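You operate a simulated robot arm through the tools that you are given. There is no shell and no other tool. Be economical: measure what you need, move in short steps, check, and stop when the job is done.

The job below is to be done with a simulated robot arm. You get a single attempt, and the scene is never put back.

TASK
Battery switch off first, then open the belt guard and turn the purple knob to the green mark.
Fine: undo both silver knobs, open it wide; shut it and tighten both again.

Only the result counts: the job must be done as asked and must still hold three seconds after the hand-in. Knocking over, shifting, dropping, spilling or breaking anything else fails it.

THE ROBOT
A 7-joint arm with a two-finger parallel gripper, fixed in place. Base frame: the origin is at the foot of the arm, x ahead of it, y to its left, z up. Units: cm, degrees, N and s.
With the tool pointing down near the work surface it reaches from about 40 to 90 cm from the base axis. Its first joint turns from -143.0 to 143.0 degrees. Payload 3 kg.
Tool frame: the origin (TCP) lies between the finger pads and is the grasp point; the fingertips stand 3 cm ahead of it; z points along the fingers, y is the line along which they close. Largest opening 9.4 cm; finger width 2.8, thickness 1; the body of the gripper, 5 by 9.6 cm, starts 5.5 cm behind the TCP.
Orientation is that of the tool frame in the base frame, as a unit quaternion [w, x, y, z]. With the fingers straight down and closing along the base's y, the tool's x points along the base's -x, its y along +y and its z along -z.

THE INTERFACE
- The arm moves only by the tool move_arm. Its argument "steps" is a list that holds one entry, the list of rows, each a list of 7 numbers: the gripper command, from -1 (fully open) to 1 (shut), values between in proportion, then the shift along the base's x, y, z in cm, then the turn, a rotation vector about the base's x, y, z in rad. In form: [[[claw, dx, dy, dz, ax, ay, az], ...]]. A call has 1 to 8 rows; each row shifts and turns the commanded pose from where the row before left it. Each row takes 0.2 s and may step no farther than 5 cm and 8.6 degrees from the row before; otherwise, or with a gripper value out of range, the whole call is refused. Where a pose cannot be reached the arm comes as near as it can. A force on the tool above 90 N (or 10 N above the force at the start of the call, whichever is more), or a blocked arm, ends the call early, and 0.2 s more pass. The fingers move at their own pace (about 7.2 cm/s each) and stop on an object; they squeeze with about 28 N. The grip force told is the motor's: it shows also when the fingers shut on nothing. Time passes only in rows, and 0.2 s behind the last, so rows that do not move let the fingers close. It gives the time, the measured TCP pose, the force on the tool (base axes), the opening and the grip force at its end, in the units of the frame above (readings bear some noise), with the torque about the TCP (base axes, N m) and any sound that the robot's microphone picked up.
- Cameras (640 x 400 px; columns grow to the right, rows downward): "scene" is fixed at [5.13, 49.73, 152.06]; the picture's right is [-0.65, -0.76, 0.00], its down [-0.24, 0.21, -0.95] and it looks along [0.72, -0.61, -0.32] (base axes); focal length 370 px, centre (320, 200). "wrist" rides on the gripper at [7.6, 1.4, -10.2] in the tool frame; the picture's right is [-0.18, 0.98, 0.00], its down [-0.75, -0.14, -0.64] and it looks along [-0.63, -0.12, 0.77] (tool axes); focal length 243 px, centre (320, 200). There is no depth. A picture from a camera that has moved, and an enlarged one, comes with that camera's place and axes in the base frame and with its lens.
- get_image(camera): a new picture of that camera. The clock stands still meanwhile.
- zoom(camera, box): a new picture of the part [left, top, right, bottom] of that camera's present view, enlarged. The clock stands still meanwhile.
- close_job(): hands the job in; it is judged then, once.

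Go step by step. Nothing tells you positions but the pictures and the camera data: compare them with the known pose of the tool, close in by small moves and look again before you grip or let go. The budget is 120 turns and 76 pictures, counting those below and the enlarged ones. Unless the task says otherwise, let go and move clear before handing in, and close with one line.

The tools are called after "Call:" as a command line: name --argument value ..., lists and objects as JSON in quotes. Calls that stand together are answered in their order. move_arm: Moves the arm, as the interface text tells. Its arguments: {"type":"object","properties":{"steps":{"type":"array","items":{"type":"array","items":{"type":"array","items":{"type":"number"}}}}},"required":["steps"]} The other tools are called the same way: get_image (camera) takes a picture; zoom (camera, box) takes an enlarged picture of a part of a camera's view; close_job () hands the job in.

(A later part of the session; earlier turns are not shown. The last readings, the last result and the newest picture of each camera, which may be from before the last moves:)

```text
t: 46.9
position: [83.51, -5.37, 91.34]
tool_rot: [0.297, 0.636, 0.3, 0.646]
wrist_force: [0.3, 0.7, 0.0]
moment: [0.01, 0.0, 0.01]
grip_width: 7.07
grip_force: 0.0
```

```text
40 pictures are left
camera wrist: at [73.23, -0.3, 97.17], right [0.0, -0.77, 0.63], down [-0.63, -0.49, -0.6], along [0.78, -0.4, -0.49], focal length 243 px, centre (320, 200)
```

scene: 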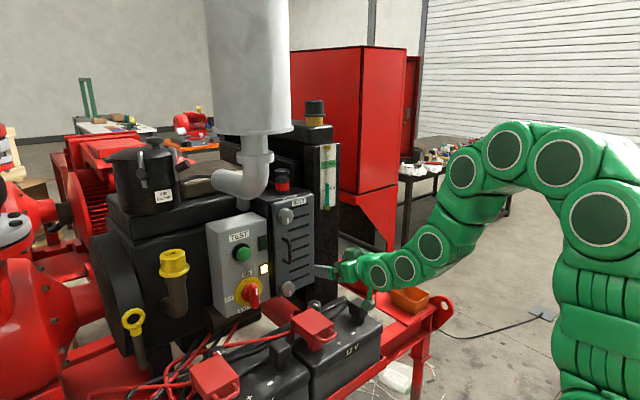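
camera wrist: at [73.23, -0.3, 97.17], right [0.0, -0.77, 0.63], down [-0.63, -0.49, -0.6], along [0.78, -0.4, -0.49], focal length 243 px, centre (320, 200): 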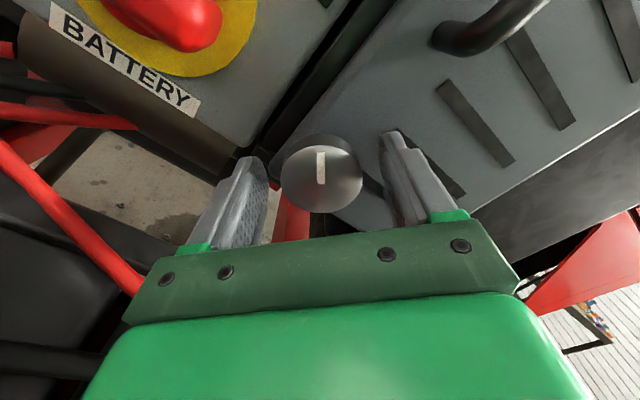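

The knob is at ~140°. I'll regrip and finish the half turn.

Call:
move_arm --steps '[[[1, 0, 0, 0, 0, 0, 0], [1, 0, 0, 0, 0, 0, 0], [1, 0, 0, 0, 0, 0, 0], [1, 0, 0, 0, 0.14, 0, 0], [1, 0, 0, 0, 0.14, 0, 0], [1, 0, 0, 0, 0.14, 0, 0], [1, 0, 0, 0, 0.14, 0, 0], [1, 0, 0, 0, 0.14, 0, 0]]]'

Call:
move_arm --steps '[[[1, 0, 0, 0, 0.14, 0, 0], [1, 0, 0, 0, 0.05, 0, 0]]]'

Call:
get_image --camera "wrist"

```text
t: 48.7
position: [83.64, -5.33, 91.35]
tool_rot: [0.062, 0.698, 0.057, 0.711]
wrist_force: [5.1, -8.6, 12.3]
moment: [-0.04, 0.24, 0.26]
grip_width: 4.44
grip_force: 45.1
```

```text
t: 49.3
position: [83.59, -5.28, 91.21]
tool_rot: [-0.005, 0.701, -0.01, 0.713]
wrist_force: [3.0, -13.4, 3.5]
moment: [-0.85, -0.17, -0.12]
grip_width: 4.47
grip_force: 44.5
```

```text
39 pictures are left
camera wrist: at [73.2, -6.73, 98.74], right [0.0, -0.98, -0.2], down [-0.63, 0.16, -0.76], along [0.78, 0.13, -0.62], focal length 243 px, centre (320, 200)
```

wrist: 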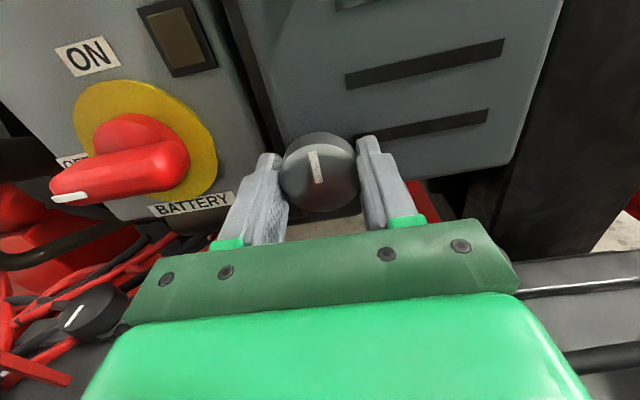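

The stop is reached and the bottom knob is undone. I'll release, back off, rise to the handle height (≈(84.5, -5.8, 103.3)), and look.

Call:
move_arm --steps '[[[-0.5, 0, 0, 0, 0, 0, 0], [-0.5, 0, 0, 0, 0, 0, 0], [-0.5, -3, 0, 0, 0, 0, 0], [-0.5, -4, 0, 0, 0, 0, 0], [-0.5, -2, 0, 4, 0, 0, 0], [-0.5, 0, 0, 4, 0, 0, 0], [-0.5, 0, 0, 4, 0, 0, 0], [-0.5, 0, 0, 0, 0, 0, 0]]]'

Call:
get_image --camera "wrist"

Call:
zoom --camera "scene" --box '[210, 170, 370, 290]'

```text
t: 51.1
position: [74.57, -5.06, 103.25]
tool_rot: [-0.005, 0.701, -0.008, 0.713]
wrist_force: [0.2, -0.1, -0.7]
moment: [0.01, -0.04, -0.01]
grip_width: 7.06
grip_force: 0.1
```

```text
38 pictures are left
camera wrist: at [64.21, -6.57, 110.7], right [0.0, -0.98, -0.2], down [-0.63, 0.16, -0.76], along [0.78, 0.13, -0.62], focal length 243 px, centre (320, 200)
```

wrist: 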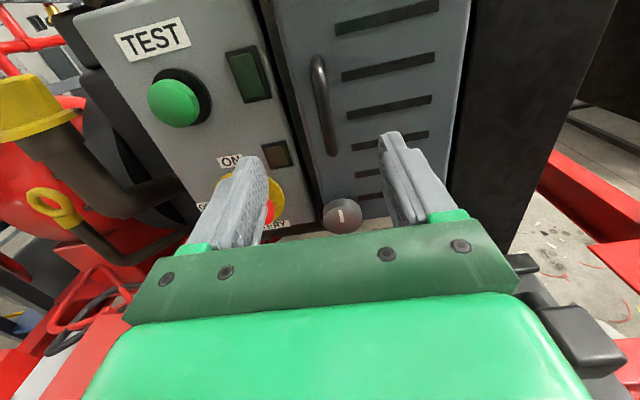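

```text
3.33 times, centred on (290, 230) of scene
camera zoom: at [5.13, 49.73, 152.06], right [-0.65, -0.76, 0.0], down [-0.24, 0.21, -0.95], along [0.72, -0.61, -0.32], focal length 1233 px, centre (420, 100)
```

zoom: 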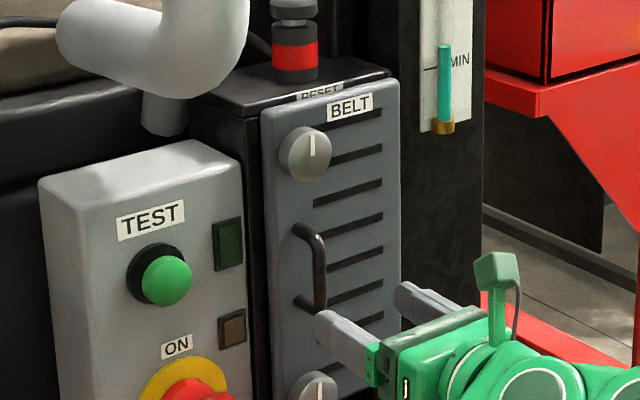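

Handle bar is at ≈(84.1, -5.7, 104.2), and the hinge is estimated at (88, -17). I'll advance and grip the bar.

Call:
move_arm --steps '[[[-0.5, 2.3, -0.6, 0.8, 0, 0, 0], [-0.5, 2.3, 0, 0, 0, 0, 0], [-0.5, 2.2, 0, 0, 0, 0, 0], [-0.5, 2, 0, 0, 0, 0, 0], [1, 0, 0, 0, 0, 0, 0], [1, 0, 0, 0, 0, 0, 0], [1, 0, 0, 0, 0, 0, 0], [1, 0, 0, 0, 0, 0, 0]]]'

Call:
get_image --camera "wrist"

```text
t: 52.9
position: [83.34, -5.82, 104.17]
tool_rot: [-0.006, 0.701, -0.007, 0.713]
wrist_force: [-3.1, 10.9, 4.9]
moment: [-0.51, -0.13, 0.07]
grip_width: 1.5
grip_force: 45.0
```

```text
36 pictures are left
camera wrist: at [73.02, -7.18, 111.59], right [0.0, -0.98, -0.2], down [-0.63, 0.16, -0.76], along [0.78, 0.13, -0.62], focal length 243 px, centre (320, 200)
```

wrist: 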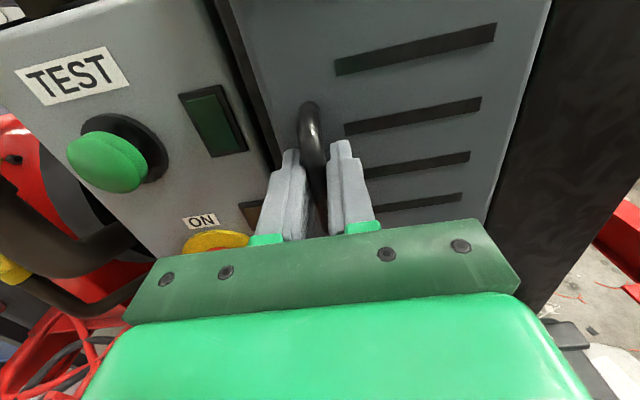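

Handle gripped. I'll pull gently along the hinge arc for the first 10°.

Call:
move_arm --steps '[[[1, -0.98, -0.39, 0, 0, 0, 0.087], [1, -0.94, -0.46, 0, 0, 0, 0.087]]]'

Call:
get_image --camera "wrist"

```text
t: 53.5
position: [81.51, -6.53, 104.19]
tool_rot: [-0.069, 0.699, 0.054, 0.71]
wrist_force: [-9.3, 19.2, 5.2]
moment: [-0.34, 0.06, 0.02]
grip_width: 1.48
grip_force: 45.1
```

```text
35 pictures are left
camera wrist: at [71.51, -9.76, 111.58], right [0.17, -0.96, -0.2], down [-0.65, 0.04, -0.76], along [0.74, 0.26, -0.62], focal length 243 px, centre (320, 200)
```

wrist: 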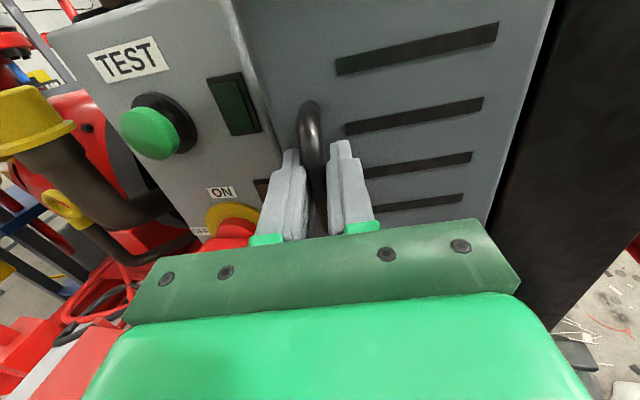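

The guard is moving with the hand; it's open. I'll continue along the arc.

Call:
move_arm --steps '[[[1, -0.89, -0.5, 0, 0, 0, 0.087], [1, -0.84, -0.56, 0, 0, 0, 0.087], [1, -0.78, -0.62, 0, 0, 0, 0.087], [1, -0.7, -0.72, 0, 0, 0, 0.087], [1, -0.65, -0.8, 0, 0, 0, 0.087]]]'

Call:
move_arm --steps '[[[1, -0.55, -0.85, 0, 0, 0, 0.087], [1, -0.45, -0.92, 0, 0, 0, 0.087], [1, -0.38, -0.95, 0, 0, 0, 0.087]]]'

Call:
get_image --camera "scene"

Call:
get_image --camera "wrist"

```text
t: 54.2
position: [80.28, -7.25, 104.21]
tool_rot: [-0.12, 0.694, 0.102, 0.702]
wrist_force: [3.8, -8.6, -13.3]
moment: [-1.5, 0.33, -0.15]
grip_width: 1.2
grip_force: 44.8
out of reach, approached as far as the arm can: row 2, 3
stopped in row 3: the force on the tool passed its limit at 98 N (the readings are from after the stop); the commanded pose is now the measured one
```

```text
t: 55.0
position: [80.22, -7.17, 104.27]
tool_rot: [-0.12, 0.694, 0.102, 0.702]
wrist_force: [11.6, -22.0, -21.5]
moment: [-1.38, 0.06, -0.2]
grip_width: 1.18
grip_force: 45.1
out of reach, approached as far as the arm can: row 1, 2, 3
```

```text
34 pictures are left
```

scene: 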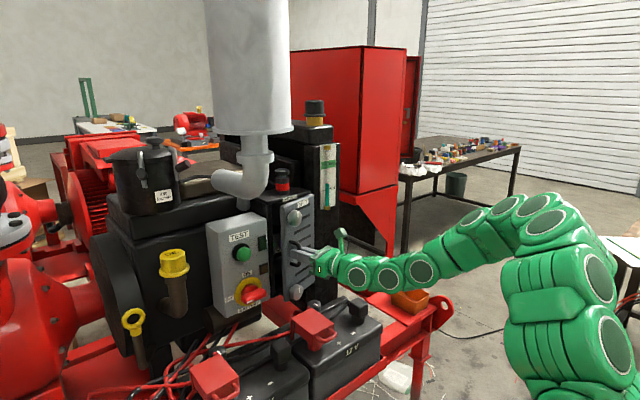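

```text
33 pictures are left
camera wrist: at [70.87, -11.78, 111.62], right [0.3, -0.93, -0.21], down [-0.65, -0.04, -0.76], along [0.7, 0.37, -0.62], focal length 243 px, centre (320, 200)
```

wrist: 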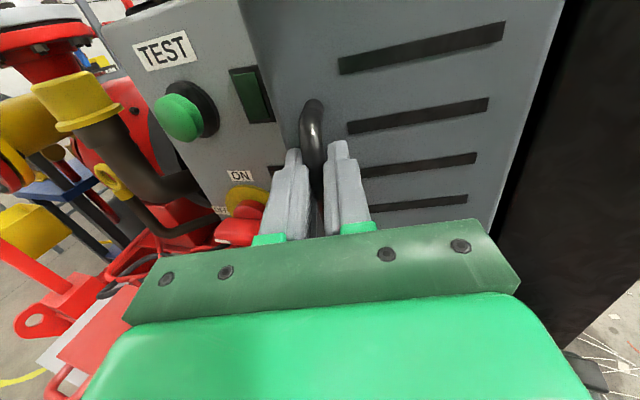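

The yaw is at an arm limit, though the guard is ~20° open. I'll keep the yaw fixed and pull on along the arc, letting the round bar pivot in the fingers.

Call:
move_arm --steps '[[[0.8, -0.8, -0.6, 0, 0, 0, 0], [0.8, -0.73, -0.7, 0, 0, 0, 0], [0.8, -0.66, -0.78, 0, 0, 0, 0]]]'

Call:
get_image --camera "wrist"

```text
t: 55.8
position: [77.95, -8.86, 104.31]
tool_rot: [-0.121, 0.693, 0.103, 0.703]
wrist_force: [-1.4, 3.0, -7.3]
moment: [-0.93, -1.02, 0.2]
grip_width: 1.2
grip_force: 45.5
```

```text
32 pictures are left
camera wrist: at [68.57, -13.53, 111.65], right [0.31, -0.93, -0.21], down [-0.65, -0.05, -0.76], along [0.7, 0.37, -0.61], focal length 243 px, centre (320, 200)
```

wrist: 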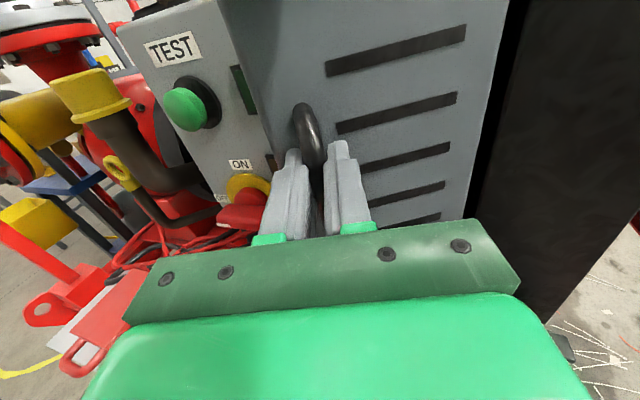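

The guard follows, pivoting in the fingers. Continuing to ~60°.

Call:
move_arm --steps '[[[0.8, -0.62, -0.82, 0, 0, 0, 0], [0.8, -0.55, -0.88, 0, 0, 0, 0], [0.8, -0.45, -0.95, 0, 0, 0, 0], [0.8, -0.35, -0.98, 0, 0, 0, 0]]]'

Call:
get_image --camera "wrist"

Call:
zoom --camera "scene" --box '[220, 170, 380, 290]'

```text
t: 56.6
position: [76.46, -10.35, 104.17]
tool_rot: [-0.123, 0.693, 0.109, 0.702]
wrist_force: [-10.8, 6.7, 4.6]
moment: [-1.53, 0.14, 0.01]
grip_width: 1.22
grip_force: 45.6
stopped in row 3: the force on the tool passed its limit at 98 N (the readings are from after the stop); the commanded pose is now the measured one
```

```text
31 pictures are left
camera wrist: at [67.22, -15.18, 111.67], right [0.32, -0.93, -0.2], down [-0.65, -0.06, -0.76], along [0.69, 0.37, -0.62], focal length 243 px, centre (320, 200)
```

wrist: 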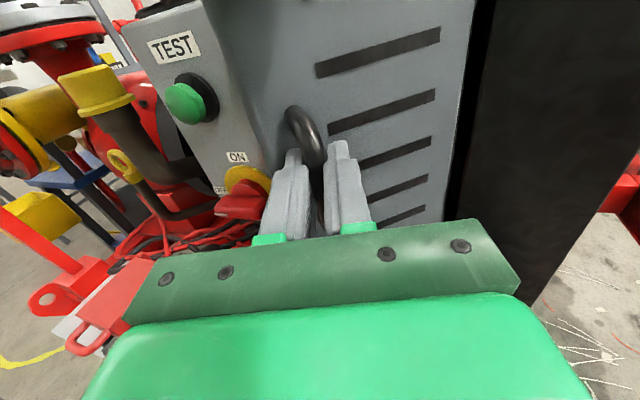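

```text
3.33 times, centred on (300, 230) of scene
camera zoom: at [5.13, 49.73, 152.06], right [-0.65, -0.76, 0.0], down [-0.24, 0.21, -0.95], along [0.72, -0.61, -0.32], focal length 1233 px, centre (387, 100)
```

zoom: 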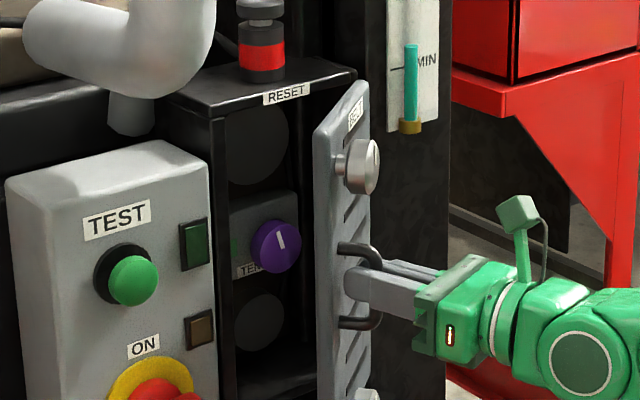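

I see the purple knob inside, with a green mark on its left. Release the handle, retreat along the tool axis, then push the guard wider from inside.

Call:
move_arm --steps '[[[0.3, 0, 0, 0, 0, 0, 0], [0.3, 0, 0, 0, 0, 0, 0], [0.3, -1.9, -0.66, 0, 0, 0, 0], [0.3, -2.8, -1, 0, 0, 0, 0], [0.3, -2.8, -1, 0, 0, 0, 0], [1, 0, 0, 0, 0, 0, 0], [1, 0, 0, 0, 0, 0, 0]]]'

Call:
get_image --camera "wrist"

Call:
zoom --camera "scene" --box '[220, 170, 380, 290]'

```text
t: 58.2
position: [69.03, -13.22, 104.15]
tool_rot: [-0.125, 0.693, 0.107, 0.702]
wrist_force: [-0.5, 0.4, 0.2]
moment: [0.03, 0.02, -0.02]
grip_width: 0.0
grip_force: 27.9
```

```text
29 pictures are left
camera wrist: at [59.7, -17.98, 111.52], right [0.32, -0.93, -0.2], down [-0.65, -0.05, -0.76], along [0.69, 0.37, -0.62], focal length 243 px, centre (320, 200)
```

wrist: 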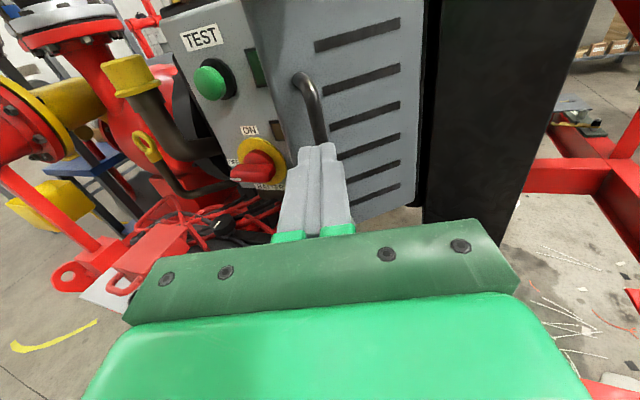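

```text
3.33 times, centred on (300, 230) of scene
camera zoom: at [5.13, 49.73, 152.06], right [-0.65, -0.76, 0.0], down [-0.24, 0.21, -0.95], along [0.72, -0.61, -0.32], focal length 1233 px, centre (387, 100)
```

zoom: 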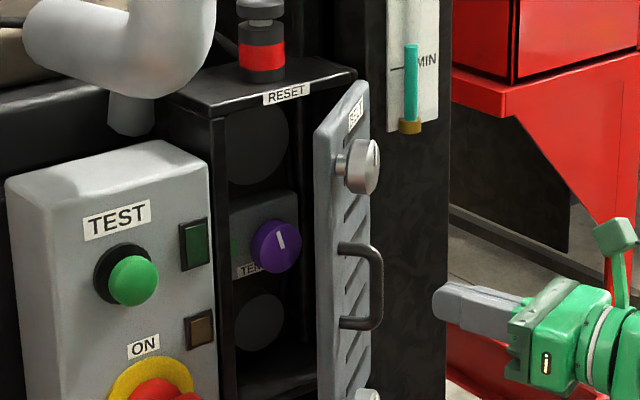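

The guard stays where I left it (~40–50°). With closed fingers I'll go around to the inner (+y) side of its free edge and straighten the yaw.

Call:
move_arm --steps '[[[1, 0, 2, 0, 0, 0, -0.07], [1, 0, 2, 0, 0, 0, -0.07], [1, 0, 2, 0, 0, 0, -0.07], [1, 0, 2, 0, 0, 0, -0.07], [1, 0, 2, 0, 0, 0, -0.07], [1, 0, 2, 0, 0, 0, 0], [1, 2, 1, 0, 0, 0, 0], [1, 2, 0, 0, 0, 0, 0]]]'

Call:
move_arm --steps '[[[1, 3, 0, 0, 0, 0, 0], [1, 3, -0.3, 0, 0, 0, 0], [1, 0, 0, 0, 0, 0, 0]]]'

Call:
get_image --camera "wrist"

```text
t: 60.0
position: [76.43, -6.51, 107.15]
tool_rot: [-0.025, 0.702, 0.009, 0.712]
wrist_force: [0.1, 0.4, 0.3]
moment: [0.01, -0.01, 0.01]
grip_width: 0.01
grip_force: 27.6
out of reach, approached as far as the arm can: row 2, 3, 4, 5, 6
```

```text
t: 60.5
position: [81.09, -4.87, 107.02]
tool_rot: [-0.035, 0.702, 0.024, 0.711]
wrist_force: [-3.1, 13.0, -1.7]
moment: [0.04, 0.05, 0.41]
grip_width: 0.01
grip_force: 27.7
stopped in row 2: the force on the tool passed its limit at 104 N (the readings are from after the stop); the commanded pose is now the measured one
```

```text
27 pictures are left
camera wrist: at [70.86, -7.09, 114.5], right [0.08, -0.98, -0.2], down [-0.64, 0.1, -0.76], along [0.76, 0.19, -0.62], focal length 243 px, centre (320, 200)
```

wrist: 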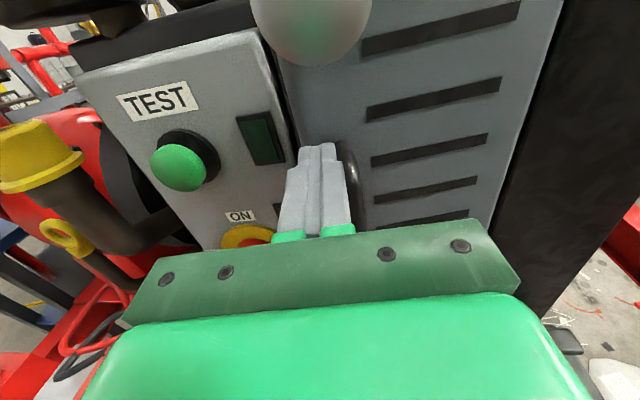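

The pull-back was partly unreachable and I nudged the guard mostly shut. No harm seen. I'll back off straight and look again.

Call:
move_arm --steps '[[[1, -2, 0, 0, 0, 0, 0], [1, -2.5, 0, -1.5, 0, 0, 0], [-0.3, -1.5, 0, -1.5, 0, 0, -0.06], [-0.3, 0, 0, 0, 0, 0, 0]]]'

Call:
get_image --camera "wrist"

Call:
zoom --camera "scene" --box '[220, 170, 380, 290]'

```text
t: 61.5
position: [75.07, -5.04, 104.04]
tool_rot: [-0.013, 0.702, 0.001, 0.712]
wrist_force: [0.6, 0.4, 0.1]
moment: [0.02, -0.03, -0.03]
grip_width: 6.12
grip_force: 0.1
```

```text
26 pictures are left
camera wrist: at [64.76, -6.65, 111.41], right [0.02, -0.98, -0.2], down [-0.64, 0.14, -0.76], along [0.77, 0.14, -0.62], focal length 243 px, centre (320, 200)
```

wrist: 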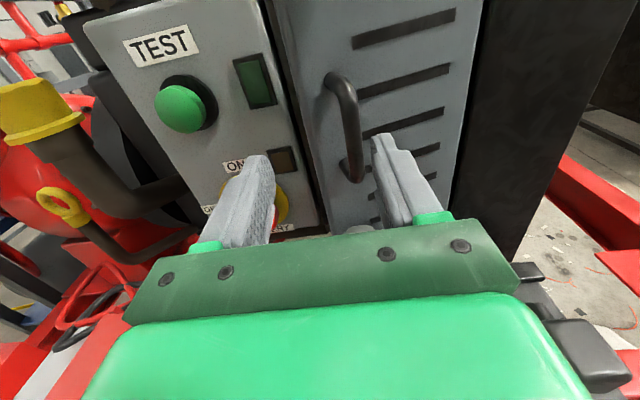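

```text
3.33 times, centred on (300, 230) of scene
camera zoom: at [5.13, 49.73, 152.06], right [-0.65, -0.76, 0.0], down [-0.24, 0.21, -0.95], along [0.72, -0.61, -0.32], focal length 1233 px, centre (387, 100)
```

zoom: 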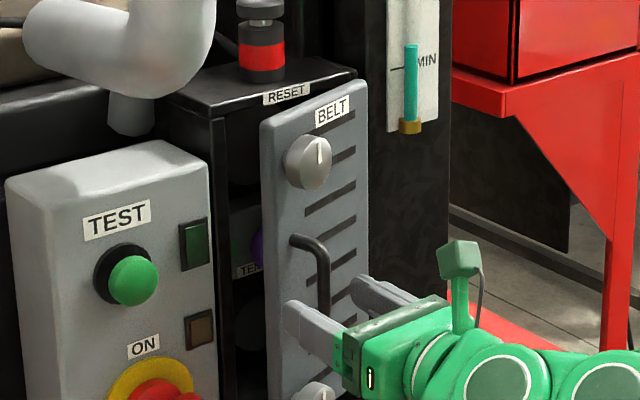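

The guard is still ~18° open, with the handle bar at ≈(80.7, -7.1, 104.2). I'll pre-yaw, approach shallower, and grip again.

Call:
move_arm --steps '[[[-0.3, 0.1, -1, 0, 0, 0, 0.08], [-0.3, 0, -1, 0, 0, 0, 0.08], [-0.3, 0, -1, 0, 0, 0, 0.08], [-0.3, 0, -0.6, 0.2, 0, 0, 0.06], [-0.3, 2, 0.6, 0, 0, 0, 0], [-0.3, 1.9, 0.6, 0, 0, 0, 0], [-0.3, 0, 0, 0, 0, 0, 0]]]'

Call:
get_image --camera "wrist"

```text
t: 63.1
position: [79.07, -7.53, 104.36]
tool_rot: [-0.119, 0.694, 0.106, 0.702]
wrist_force: [-0.1, -0.4, 0.1]
moment: [0.0, 0.0, -0.01]
grip_width: 6.12
grip_force: 0.1
```

```text
24 pictures are left
camera wrist: at [69.78, -12.09, 111.68], right [0.31, -0.93, -0.2], down [-0.65, -0.05, -0.76], along [0.7, 0.37, -0.62], focal length 243 px, centre (320, 200)
```

wrist: 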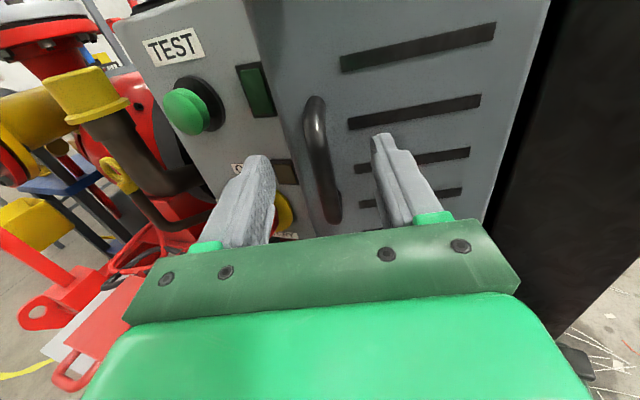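

The bar is between the fingers. Close and pull along the arc.

Call:
move_arm --steps '[[[1, 0, 0, 0, 0, 0, 0], [1, 0, 0, 0, 0, 0, 0], [1, 0, 0, 0, 0, 0, 0], [1, -1.14, -0.97, 0, 0, 0, 0], [1, -1, -1.08, 0, 0, 0, 0], [1, -0.87, -1.19, 0, 0, 0, 0], [1, -0.7, -1.26, 0, 0, 0, 0], [1, -0.5, -1.4, 0, 0, 0, 0]]]'

Call:
get_image --camera "wrist"

```text
t: 64.9
position: [74.73, -13.17, 104.25]
tool_rot: [-0.118, 0.694, 0.107, 0.702]
wrist_force: [-50.8, 23.8, -4.1]
moment: [-0.97, -1.04, 0.56]
grip_width: 1.24
grip_force: 45.1
```

```text
23 pictures are left
camera wrist: at [65.4, -17.83, 111.72], right [0.31, -0.93, -0.2], down [-0.65, -0.05, -0.76], along [0.7, 0.36, -0.62], focal length 243 px, centre (320, 200)
```

wrist: 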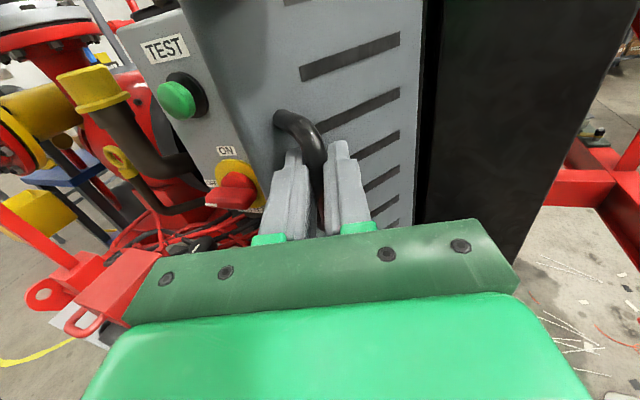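

About 52° open. A bit further, easing towards -x.

Call:
move_arm --steps '[[[1, -0.6, -1, 0, 0, 0, 0], [1, -0.4, -1.2, 0, 0, 0, 0], [1, -0.2, -1.2, 0, 0, 0, 0]]]'

Call:
move_arm --steps '[[[0.3, 0, 0, 0, 0, 0, 0], [0.3, 0, 0, 0, 0, 0, 0], [0.3, -1.9, -0.66, 0, 0, 0, 0], [0.3, -1.9, -0.66, 0, 0, 0, 0]]]'

Call:
zoom --camera "scene" --box '[220, 170, 380, 290]'

```text
t: 65.7
position: [74.21, -14.31, 104.32]
tool_rot: [-0.113, 0.694, 0.104, 0.703]
wrist_force: [50.9, -15.3, 13.5]
moment: [-1.1, -0.75, -0.19]
grip_width: 1.23
grip_force: 45.6
out of reach, approached as far as the arm can: row 2, 3
```

```text
t: 66.7
position: [70.35, -15.48, 104.31]
tool_rot: [-0.118, 0.695, 0.106, 0.701]
wrist_force: [0.1, -0.4, 0.2]
moment: [-0.02, -0.03, 0.0]
grip_width: 3.28
grip_force: 0.1
```

```text
3.33 times, centred on (300, 230) of scene
camera zoom: at [5.13, 49.73, 152.06], right [-0.65, -0.76, 0.0], down [-0.24, 0.21, -0.95], along [0.72, -0.61, -0.32], focal length 1233 px, centre (387, 100)
```

zoom: 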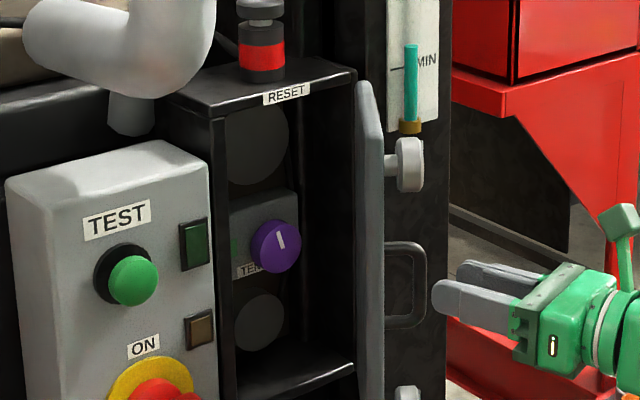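

The guard is ~60° open. To go around its free edge without hitting the pitch limit, I'll tilt the tool downward ~35° and retreat first.

Call:
move_arm --steps '[[[1, -1, 0, 0, 0, 0.14, 0], [1, -1, 0, 0, 0, 0.14, 0], [1, -1, 0.5, 0, 0, 0.14, 0], [1, -1, 0.5, 0, 0, 0.14, 0], [1, 0, 1, 0, 0, 0.1, -0.08], [1, 0, 1, 0, 0, 0, -0.08], [1, 0, 1.5, 0, 0, 0, -0.08], [1, 0, 1.5, 0, 0, 0, -0.08]]]'

```text
t: 68.5
position: [66.04, -7.66, 102.03]
tool_rot: [-0.073, 0.884, -0.079, 0.456]
wrist_force: [-0.2, -0.1, -0.1]
moment: [0.01, -0.01, 0.06]
grip_width: 0.0
grip_force: 28.3
out of reach, approached as far as the arm can: row 1
```

Reached cleanly. Now move to y≈+1.5, then forward past the free edge.

Call:
move_arm --steps '[[[1, 0, 3, 0, 0, 0, 0], [1, 0, 3, 0, 0, 0, 0], [1, 0, 3, 0.5, 0, 0, 0], [1, 3, 0, 0.5, 0, 0, 0], [1, 3, 0, 0.5, 0, 0, 0], [1, 3, 0, 0.5, 0, 0, 0], [1, 1.5, 0, 0, 0, 0, 0]]]'

Call:
get_image --camera "wrist"

```text
t: 70.1
position: [76.37, 1.21, 104.05]
tool_rot: [-0.074, 0.883, -0.078, 0.456]
wrist_force: [0.9, 0.0, 1.2]
moment: [0.02, -0.01, 0.01]
grip_width: 0.0
grip_force: 28.1
```

```text
21 pictures are left
camera wrist: at [72.34, -2.27, 115.66], right [-0.17, -0.92, -0.34], down [-0.95, 0.25, -0.2], along [0.27, 0.29, -0.92], focal length 243 px, centre (320, 200)
```

wrist: 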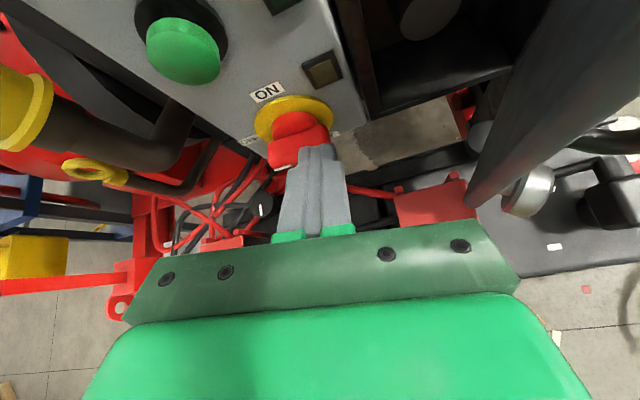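

I'm on the inner side with the guard to the right. Sweeping -y to push it wide open.

Call:
move_arm --steps '[[[1, 0.3, -2, 0, 0, 0, 0], [1, 0.3, -2, 0, 0, 0, 0], [1, 0.3, -2, 0, 0, 0, 0], [1, 0.3, -2, 0, 0, 0, 0], [1, 0.3, -2, 0, 0, 0, 0], [1, 0, -2, 0, 0, 0, 0], [1, 0, -2, 0, 0, 0, 0], [1, 0, -2, 0, 0, 0, 0]]]'

Call:
zoom --camera "scene" --box '[220, 150, 420, 300]'

```text
t: 71.2
position: [77.42, -5.88, 104.2]
tool_rot: [-0.08, 0.884, -0.068, 0.456]
wrist_force: [-39.1, 20.4, 14.3]
moment: [-3.16, -4.05, -2.76]
grip_width: 0.0
grip_force: 28.4
stopped in row 5: the force on the tool passed its limit at 137 N (the readings are from after the stop); the commanded pose is now the measured one
```

```text
2.67 times, centred on (320, 225) of scene
camera zoom: at [5.13, 49.73, 152.06], right [-0.65, -0.76, 0.0], down [-0.24, 0.21, -0.95], along [0.72, -0.61, -0.32], focal length 986 px, centre (320, 133)
```

zoom: 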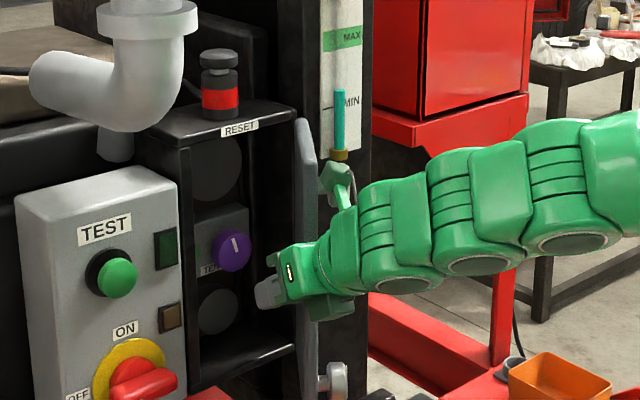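

The guard's free edge is butting the gripper body. I'll back off and yaw so the fingertips lead towards -y, and then push the inner face.

Call:
move_arm --steps '[[[1, -0.5, 2, 0, 0, 0, 0], [1, 0, 2, 0, 0, 0, 0], [1, 0, 0, 0, 0, 0, -0.13], [1, 0, 0, 0, 0, 0, -0.13], [1, 0, 0, 0, 0, 0, -0.13], [1, 0, 0, 0, 0, 0, -0.13], [1, 0, 0, 0, 0, 0, -0.05]]]'

Call:
get_image --camera "wrist"

```text
t: 72.8
position: [77.11, -2.17, 103.83]
tool_rot: [0.053, 0.828, -0.318, 0.458]
wrist_force: [-0.2, 0.2, 0.4]
moment: [-0.01, 0.0, 0.02]
grip_width: 0.0
grip_force: 28.1
```

```text
19 pictures are left
camera wrist: at [71.68, -3.03, 115.58], right [-0.64, -0.69, -0.35], down [-0.67, 0.72, -0.2], along [0.39, 0.11, -0.92], focal length 243 px, centre (320, 200)
```

wrist: 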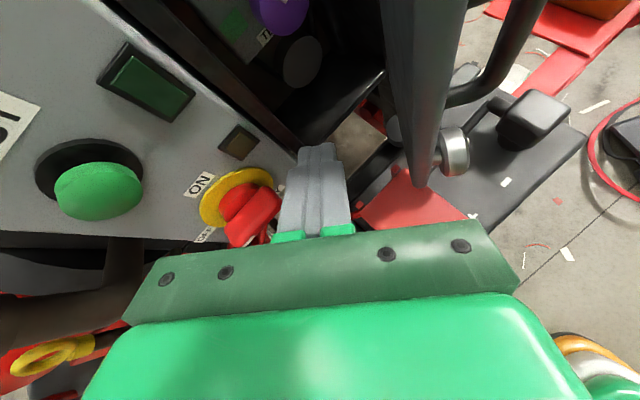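

Fingertips now lead on the inside of the guard. Sweep -y.

Call:
move_arm --steps '[[[1, 0, -2, 0, 0, 0, 0], [1, 0, -2, 0, 0, 0, 0], [1, 0, -2, 0, 0, 0, 0], [1, 0, -2, 0, 0, 0, 0], [1, 0, -1.5, 0, 0, 0, 0]]]'

Call:
get_image --camera "wrist"

```text
t: 74.0
position: [77.14, -11.82, 104.01]
tool_rot: [0.053, 0.828, -0.318, 0.459]
wrist_force: [0.5, 0.2, 0.8]
moment: [0.01, -0.03, 0.0]
grip_width: 0.0
grip_force: 27.8
```

```text
18 pictures are left
camera wrist: at [71.69, -12.54, 115.59], right [-0.63, -0.69, -0.35], down [-0.67, 0.72, -0.2], along [0.39, 0.11, -0.92], focal length 243 px, centre (320, 200)
```

wrist: 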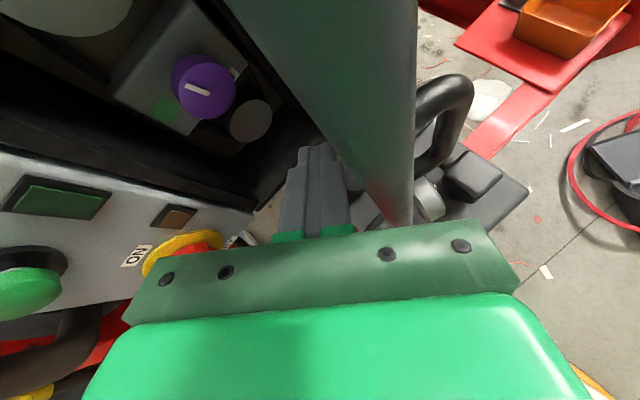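

The inner face is just beside the fingers. Continue pushing.

Call:
move_arm --steps '[[[1, -0.2, -1.5, 0, 0, 0, 0], [1, -0.2, -1.5, 0, 0, 0, 0], [1, -0.2, -1.5, 0, 0, 0, 0], [1, 0, -1.5, 0, 0, 0, 0], [1, 0, -1.5, 0, 0, 0, 0], [1, 0, -1.5, 0, 0, 0, 0]]]'

Call:
zoom --camera "scene" --box '[220, 150, 420, 300]'

```text
t: 75.0
position: [76.66, -15.62, 103.9]
tool_rot: [0.042, 0.833, -0.308, 0.457]
wrist_force: [-3.1, 12.1, 4.5]
moment: [0.03, -0.07, 0.17]
grip_width: 0.0
grip_force: 28.3
stopped in row 4: the force on the tool passed its limit at 114 N (the readings are from after the stop); the commanded pose is now the measured one
```

```text
2.67 times, centred on (320, 225) of scene
camera zoom: at [5.13, 49.73, 152.06], right [-0.65, -0.76, 0.0], down [-0.24, 0.21, -0.95], along [0.72, -0.61, -0.32], focal length 986 px, centre (320, 133)
```

zoom: 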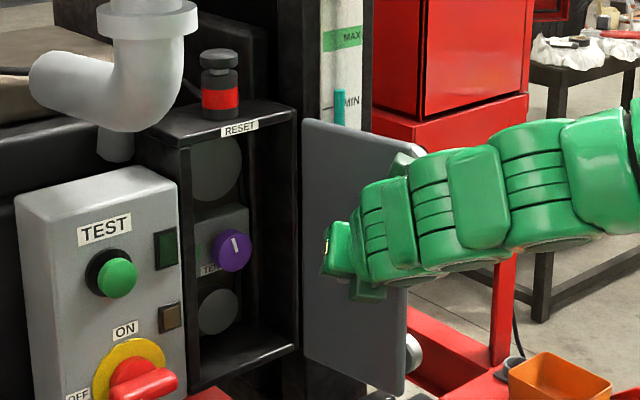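

The guard is now swung past 90°, apparently at its stop. I'll back off, straighten the tool to horizontal, and line up with the purple knob at ≈(92, -10.2, 101.8).

Call:
move_arm --steps '[[[1, 0, 2.7, 0, 0, 0, 0], [1, 0, 2.7, 0, 0, 0, 0], [-0.4, 0, 0, -0.4, -0.0653, -0.094, 0.0845], [-0.4, 0, 0, -0.4, -0.0653, -0.094, 0.0845], [-0.4, 0, 0, -0.4, -0.0653, -0.094, 0.0845], [-0.4, 0, 0, -0.4, -0.0653, -0.094, 0.0845], [-0.4, 0.4, 0, -0.4, -0.0653, -0.094, 0.0845], [-0.4, 0.4, 0, 0, -0.0653, -0.094, 0.0845]]]'

Call:
get_image --camera "wrist"

Call:
zoom --camera "scene" --box '[220, 150, 420, 300]'

```text
t: 76.8
position: [77.47, -10.31, 101.87]
tool_rot: [0.001, 0.7, -0.002, 0.714]
wrist_force: [0.2, -0.2, -0.4]
moment: [0.03, 0.03, -0.01]
grip_width: 6.59
grip_force: 0.0
```

```text
16 pictures are left
camera wrist: at [67.0, -11.7, 109.27], right [0.0, -0.98, -0.19], down [-0.63, 0.15, -0.77], along [0.78, 0.12, -0.62], focal length 243 px, centre (320, 200)
```

wrist: 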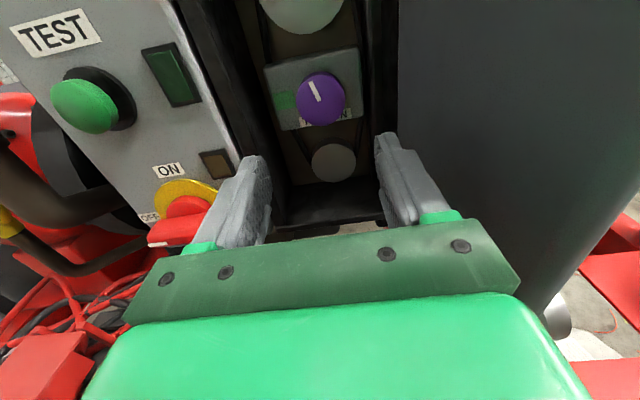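

```text
2.67 times, centred on (320, 225) of scene
camera zoom: at [5.13, 49.73, 152.06], right [-0.65, -0.76, 0.0], down [-0.24, 0.21, -0.95], along [0.72, -0.61, -0.32], focal length 986 px, centre (320, 133)
```

zoom: 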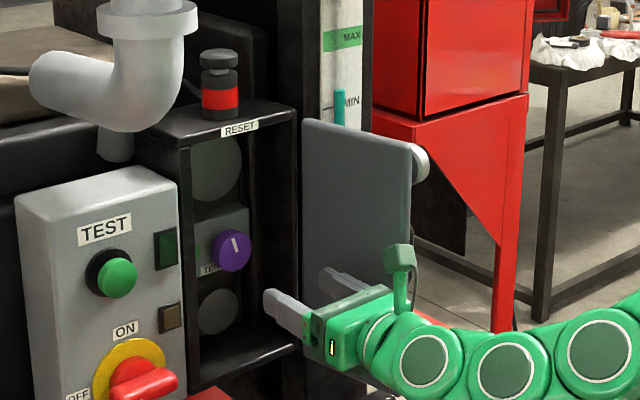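

Purple knob front is at (92.1, -10.3, 102), with the green mark exactly at 9 o'clock and the pointer about 12 o'clock. The guard stays open. Advancing to straddle the knob.

Call:
move_arm --steps '[[[-0.4, 2.8, 0, 0.15, 0, 0, 0], [-0.4, 2.8, 0, 0, 0, 0, 0], [-0.4, 2.8, 0, 0, 0, 0, 0], [-0.4, 2.5, 0, 0, 0, 0, 0], [-0.4, 1.8, 0, 0, 0, 0, 0], [-0.4, 0, 0, 0, 0, 0, 0]]]'

Call:
get_image --camera "wrist"

```text
t: 78.2
position: [90.05, -10.42, 102.03]
tool_rot: [0.001, 0.7, -0.003, 0.714]
wrist_force: [0.1, -0.3, -0.2]
moment: [0.01, -0.02, 0.0]
grip_width: 6.58
grip_force: 0.2
```

```text
14 pictures are left
camera wrist: at [79.73, -11.75, 109.47], right [0.0, -0.98, -0.19], down [-0.63, 0.15, -0.77], along [0.78, 0.12, -0.62], focal length 243 px, centre (320, 200)
```

wrist: 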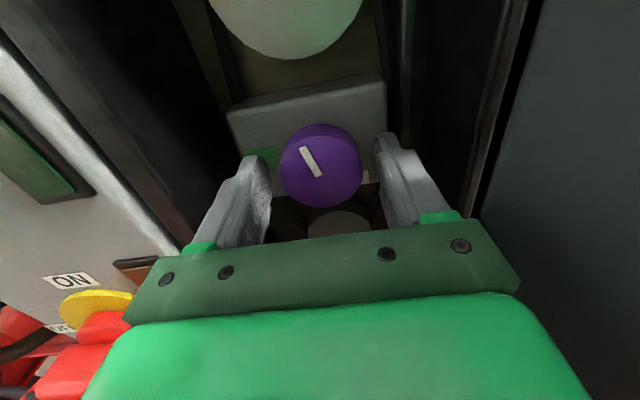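

The pointer sits ~12° left of up, so ~78° counter-clockwise is needed. Close and turn most of the way.

Call:
move_arm --steps '[[[1, 0, 0, 0, 0, 0, 0], [1, 0, 0, 0, 0, 0, 0], [1, 0, 0, 0, 0, 0, 0], [1, 0, 0, 0, -0.136, 0, 0], [1, 0, 0, 0, -0.136, 0, 0], [1, 0, 0, 0, -0.136, 0, 0], [1, 0, 0, 0, -0.136, 0, 0]]]'

Call:
move_arm --steps '[[[1, 0, 0, 0, -0.136, 0, 0], [1, 0, 0, 0, -0.136, 0, 0], [1, 0, 0, 0, -0.136, 0, 0], [1, 0, 0, 0, -0.136, 0, 0], [1, 0, 0, 0, -0.136, 0, 0], [1, 0, 0, 0, -0.136, 0, 0]]]'

Call:
zoom --camera "wrist" --box '[240, 80, 400, 230]'

```text
t: 79.8
position: [90.06, -10.39, 101.98]
tool_rot: [0.188, 0.675, 0.19, 0.688]
wrist_force: [29.4, -15.2, 5.0]
moment: [-0.01, 0.67, -0.27]
grip_width: 4.77
grip_force: 45.1
```

```text
t: 81.2
position: [90.13, -10.43, 102.02]
tool_rot: [0.441, 0.544, 0.447, 0.556]
wrist_force: [12.7, -14.5, -9.4]
moment: [-0.03, 0.74, -0.59]
grip_width: 4.75
grip_force: 44.7
```

```text
2.67 times, centred on (320, 155) of wrist
camera zoom: at [79.72, -3.39, 104.93], right [0.0, -0.39, 0.92], down [-0.63, -0.72, -0.3], along [0.78, -0.58, -0.24], focal length 647 px, centre (320, 320)
```

zoom: 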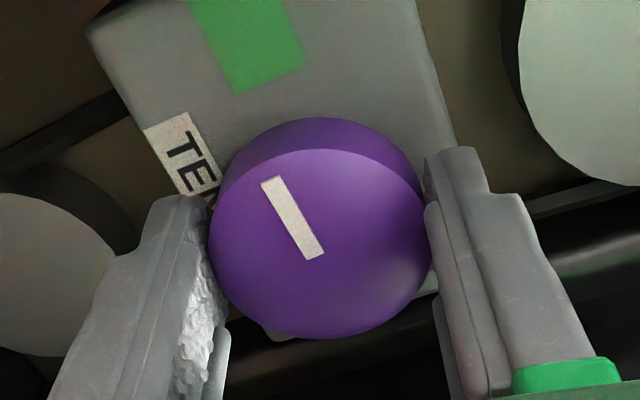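

The pointer now points at the green mark within a few degrees. I'll release and back off slightly to check the alignment straight on.

Call:
move_arm --steps '[[[-0.4, 0, 0, 0, 0, 0, 0], [-0.4, 0, 0, 0, 0, 0, 0], [-0.4, -2.5, 0, 0, 0, 0, 0], [-0.4, -2.5, 0, 0, 0, 0, 0], [-0.4, 0, 0, 0, 0, 0, 0]]]'

Call:
zoom --camera "wrist" --box '[260, 50, 380, 160]'

```text
t: 82.4
position: [85.2, -10.42, 102.11]
tool_rot: [0.441, 0.544, 0.447, 0.557]
wrist_force: [-0.2, 1.1, 0.4]
moment: [0.02, 0.0, 0.03]
grip_width: 6.56
grip_force: 0.1
```

```text
3.64 times, centred on (320, 105) of wrist
camera zoom: at [74.7, -3.37, 105.04], right [0.0, -0.39, 0.92], down [-0.63, -0.72, -0.3], along [0.78, -0.58, -0.24], focal length 882 px, centre (320, 546)
```

zoom: 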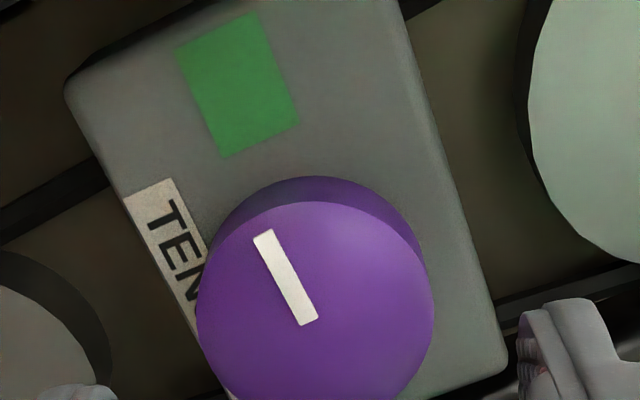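

The pointer reads ~3° past the center of the mark (which spans about ±12°). I'll make a small correction back of ~3°.

Call:
move_arm --steps '[[[-0.4, 2.5, 0, 0, 0, 0, 0], [-0.4, 2.4, 0, 0, 0, 0, 0], [1, 0, 0, 0, 0, 0, 0], [1, 0, 0, 0, 0, 0, 0], [1, 0, 0, 0, 0, 0, 0], [1, 0, 0, 0, 0.05, 0, 0], [1, 0, 0, 0, 0, 0, 0]]]'

Call:
move_arm --steps '[[[-0.4, 0, 0, 0, 0, 0, 0], [-0.4, 0, 0, 0, 0, 0, 0], [-0.4, -2.5, 0, 0, 0, 0, 0], [-0.4, -2.5, 0, 0, 0, 0, 0], [-0.4, 0, 0, 0, 0, 0, 0]]]'

Call:
zoom --camera "wrist" --box '[260, 50, 380, 160]'

```text
t: 84.0
position: [90.05, -10.35, 101.98]
tool_rot: [0.427, 0.555, 0.433, 0.567]
wrist_force: [26.6, -2.0, -8.3]
moment: [-0.01, 0.13, 0.11]
grip_width: 4.76
grip_force: 45.1
```

```text
t: 85.2
position: [85.08, -10.39, 101.99]
tool_rot: [0.427, 0.555, 0.433, 0.568]
wrist_force: [-0.1, 0.1, 0.8]
moment: [0.0, 0.0, 0.0]
grip_width: 6.6
grip_force: 0.0
```

```text
3.64 times, centred on (320, 105) of wrist
camera zoom: at [74.6, -3.48, 105.3], right [0.0, -0.43, 0.9], down [-0.63, -0.7, -0.34], along [0.78, -0.57, -0.27], focal length 882 px, centre (320, 546)
```

zoom: 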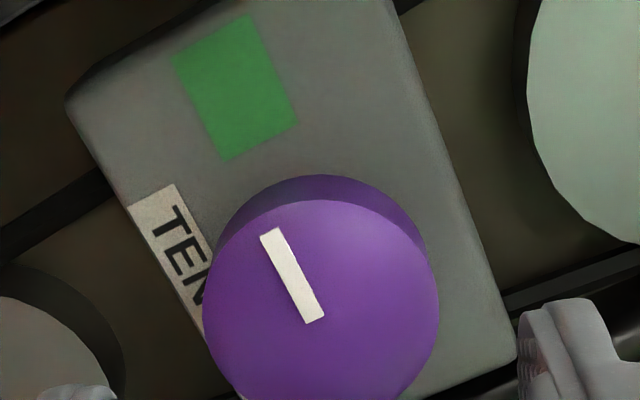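

The knob followed the tool; the pointer is on the green mark. Now I'll back out of the housing, roll the pod to the top, and tilt down to go around to the guard's outer side.

Call:
move_arm --steps '[[[1, -3, 0, 0, 0, 0, 0], [1, -3, 0.5, 0, 0.131, 0, 0], [1, -2, 0.5, 0, 0.131, 0, 0], [1, 0, 0.5, 0, 0.131, 0, 0], [1, 0, 0.5, 0, 0.131, 0, 0], [1, 0, 0.5, 0, 0.131, 0, 0], [1, 0, 0.5, 0, 0.131, 0, 0], [1, 0, 0.5, 0, 0.131, 0, 0]]]'

Call:
move_arm --steps '[[[1, 0, 0, 0, 0.131, 0, 0], [1, 0, 0, 0, 0.131, 0, 0], [1, 0, 0, 0.5, 0.131, 0, 0], [1, -1, 0, 0.5, 0, 0.13, 0], [1, -2, 0, 0.5, 0, 0.13, 0], [1, -2, 0, 0.5, 0, 0.13, 0], [1, -3, 0, 0, 0, 0.13, 0], [1, -3, 0, 0, 0, 0.1, 0]]]'

```text
t: 87.0
position: [76.97, -6.9, 102.09]
tool_rot: [0.137, 0.687, 0.136, 0.7]
wrist_force: [0.6, -0.6, 0.5]
moment: [-0.01, 0.03, 0.0]
grip_width: 0.0
grip_force: 27.8
```

```text
t: 88.8
position: [65.94, -6.69, 104.08]
tool_rot: [0.0, 0.885, -0.002, 0.465]
wrist_force: [0.2, -0.2, 0.3]
moment: [0.01, -0.01, 0.03]
grip_width: 0.0
grip_force: 28.1
```

Pitched and retreated cleanly. Now sweep to the outer (-y) side of the guard and forward a bit.

Call:
move_arm --steps '[[[1, 0, -4.5, 0, 0, 0, 0], [1, 0, -4.5, 0, 0, 0, 0], [1, 0, -4.5, 0, 0, 0, 0], [1, 0, -4.5, 0, 0, 0, 0], [1, 0, -3.5, 0, 0, 0, 0], [1, 3, 0, 0, 0, 0, 0], [1, 3.5, 0, 0, 0, 0, 0]]]'

Call:
get_image --camera "wrist"

```text
t: 90.4
position: [72.68, -28.3, 104.01]
tool_rot: [0.001, 0.885, -0.002, 0.466]
wrist_force: [0.1, -0.3, 0.0]
moment: [-0.01, 0.01, 0.03]
grip_width: 0.0
grip_force: 28.6
```

```text
10 pictures are left
camera wrist: at [68.42, -29.73, 116.17], right [-0.11, -0.98, -0.15], down [-0.95, 0.15, -0.26], along [0.28, 0.12, -0.95], focal length 243 px, centre (320, 200)
```

wrist: 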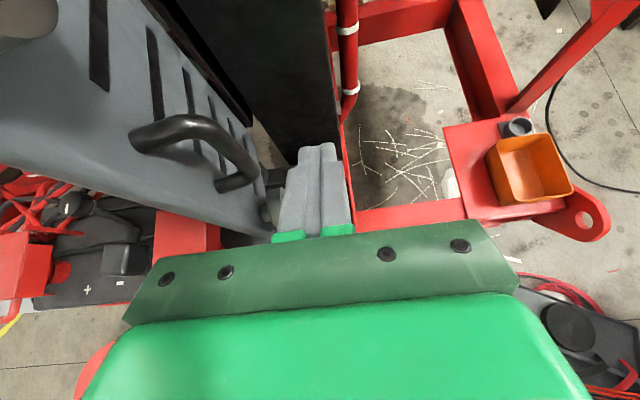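

I'm on the outer side with the guard to the left. Sweep +y to swing it toward closed.

Call:
move_arm --steps '[[[1, 0, 2, 0, 0, 0, 0], [1, 0, 2, 0, 0, 0, 0], [1, 0, 2, 0, 0, 0, 0], [1, 0, 2, 0, 0, 0, 0], [1, 0, 2, 0, 0, 0, 0], [1, 0, 2, 0, 0, 0, 0], [1, 0, 2, 0, 0, 0, 0]]]'

Call:
get_image --camera "wrist"

```text
t: 92.0
position: [72.61, -14.4, 104.03]
tool_rot: [0.001, 0.884, -0.003, 0.467]
wrist_force: [0.4, -0.1, -0.4]
moment: [0.01, 0.01, 0.0]
grip_width: 0.0
grip_force: 27.8
```

```text
9 pictures are left
camera wrist: at [68.37, -15.68, 116.13], right [-0.11, -0.98, -0.15], down [-0.95, 0.15, -0.26], along [0.28, 0.12, -0.95], focal length 243 px, centre (320, 200)
```

wrist: 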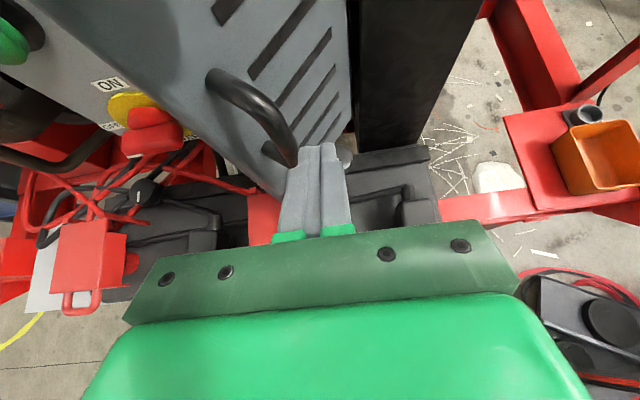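

The guard is at ~55–60°. I'll step back slightly, shift left to near the free edge, and push along the closing arc.

Call:
move_arm --steps '[[[1, -2, 0, 0, 0, 0, 0], [1, 0, 2.6, 0, 0, 0, 0], [1, 0, 2.6, 0, 0, 0, 0], [1, 2, 0, 0, 0, 0, 0], [1, 1.8, 0.6, 0, 0, 0, 0], [1, 1.5, 1.3, 0, 0, 0, 0]]]'

Call:
get_image --camera "wrist"

```text
t: 93.4
position: [75.87, -7.13, 104.22]
tool_rot: [0.002, 0.885, -0.003, 0.466]
wrist_force: [0.6, 0.5, 0.4]
moment: [0.01, 0.02, 0.02]
grip_width: 0.0
grip_force: 27.7
```

```text
8 pictures are left
camera wrist: at [71.69, -8.55, 116.2], right [-0.11, -0.98, -0.15], down [-0.95, 0.15, -0.26], along [0.28, 0.12, -0.95], focal length 243 px, centre (320, 200)
```

wrist: 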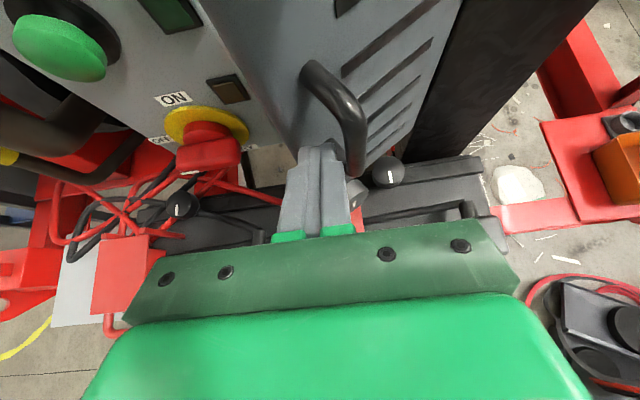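

The finger is just left of the handle, near the free edge. Keep pushing closed.

Call:
move_arm --steps '[[[1, 1.5, 1, 0, 0, 0, 0], [1, 1.5, 0.8, 0, 0, 0, 0], [1, 1.5, 0.6, 0, 0, 0, 0], [1, 1.2, 0.5, 0, 0, 0, 0], [1, 1, 0.2, 0, 0, 0, 0], [1, 0.8, 0.1, 0, 0, 0, 0], [1, 0.6, 0, 0, 0, 0, 0], [1, 0.6, 0, 0, 0, 0, 0]]]'

```text
t: 95.1
position: [83.83, -3.69, 104.05]
tool_rot: [-0.001, 0.886, -0.001, 0.464]
wrist_force: [-87.9, -1.8, 25.0]
moment: [-0.91, -0.29, -0.72]
grip_width: 0.0
grip_force: 28.0
stopped in row 8: the force on the tool passed its limit at 133 N (the readings are from after the stop); the commanded pose is now the measured one
```

The guard is pressed shut. I'll back off, re-level the tool, and go up to the top knob.

Call:
move_arm --steps '[[[1, -3, 0, 0, 0, 0, 0], [1, -3, 0, 2, 0, 0, 0], [1, -2, -0.5, 2, 0, -0.1246, 0], [-0.5, 0, -0.5, 2, 0, -0.1246, 0], [-0.5, 0, -0.5, 2, 0, -0.1246, 0], [-0.5, 0, 0, 2, 0, -0.1246, 0], [-0.5, 0, 0, 0.7, 0, -0.1246, 0], [-0.5, 0, 0, 0, 0, 0, 0]]]'

Call:
get_image --camera "wrist"

```text
t: 96.9
position: [76.1, -5.23, 114.56]
tool_rot: [-0.002, 0.701, -0.001, 0.714]
wrist_force: [-0.1, 0.1, -0.3]
moment: [-0.03, -0.02, 0.01]
grip_width: 7.03
grip_force: 0.1
```

```text
7 pictures are left
camera wrist: at [65.64, -6.61, 122.01], right [0.0, -0.98, -0.19], down [-0.63, 0.14, -0.76], along [0.78, 0.12, -0.62], focal length 243 px, centre (320, 200)
```

wrist: 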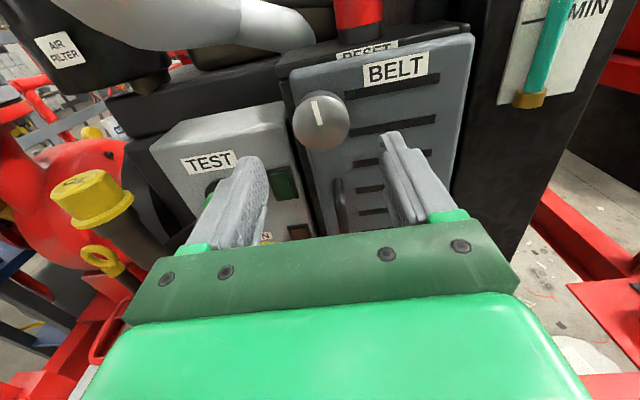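

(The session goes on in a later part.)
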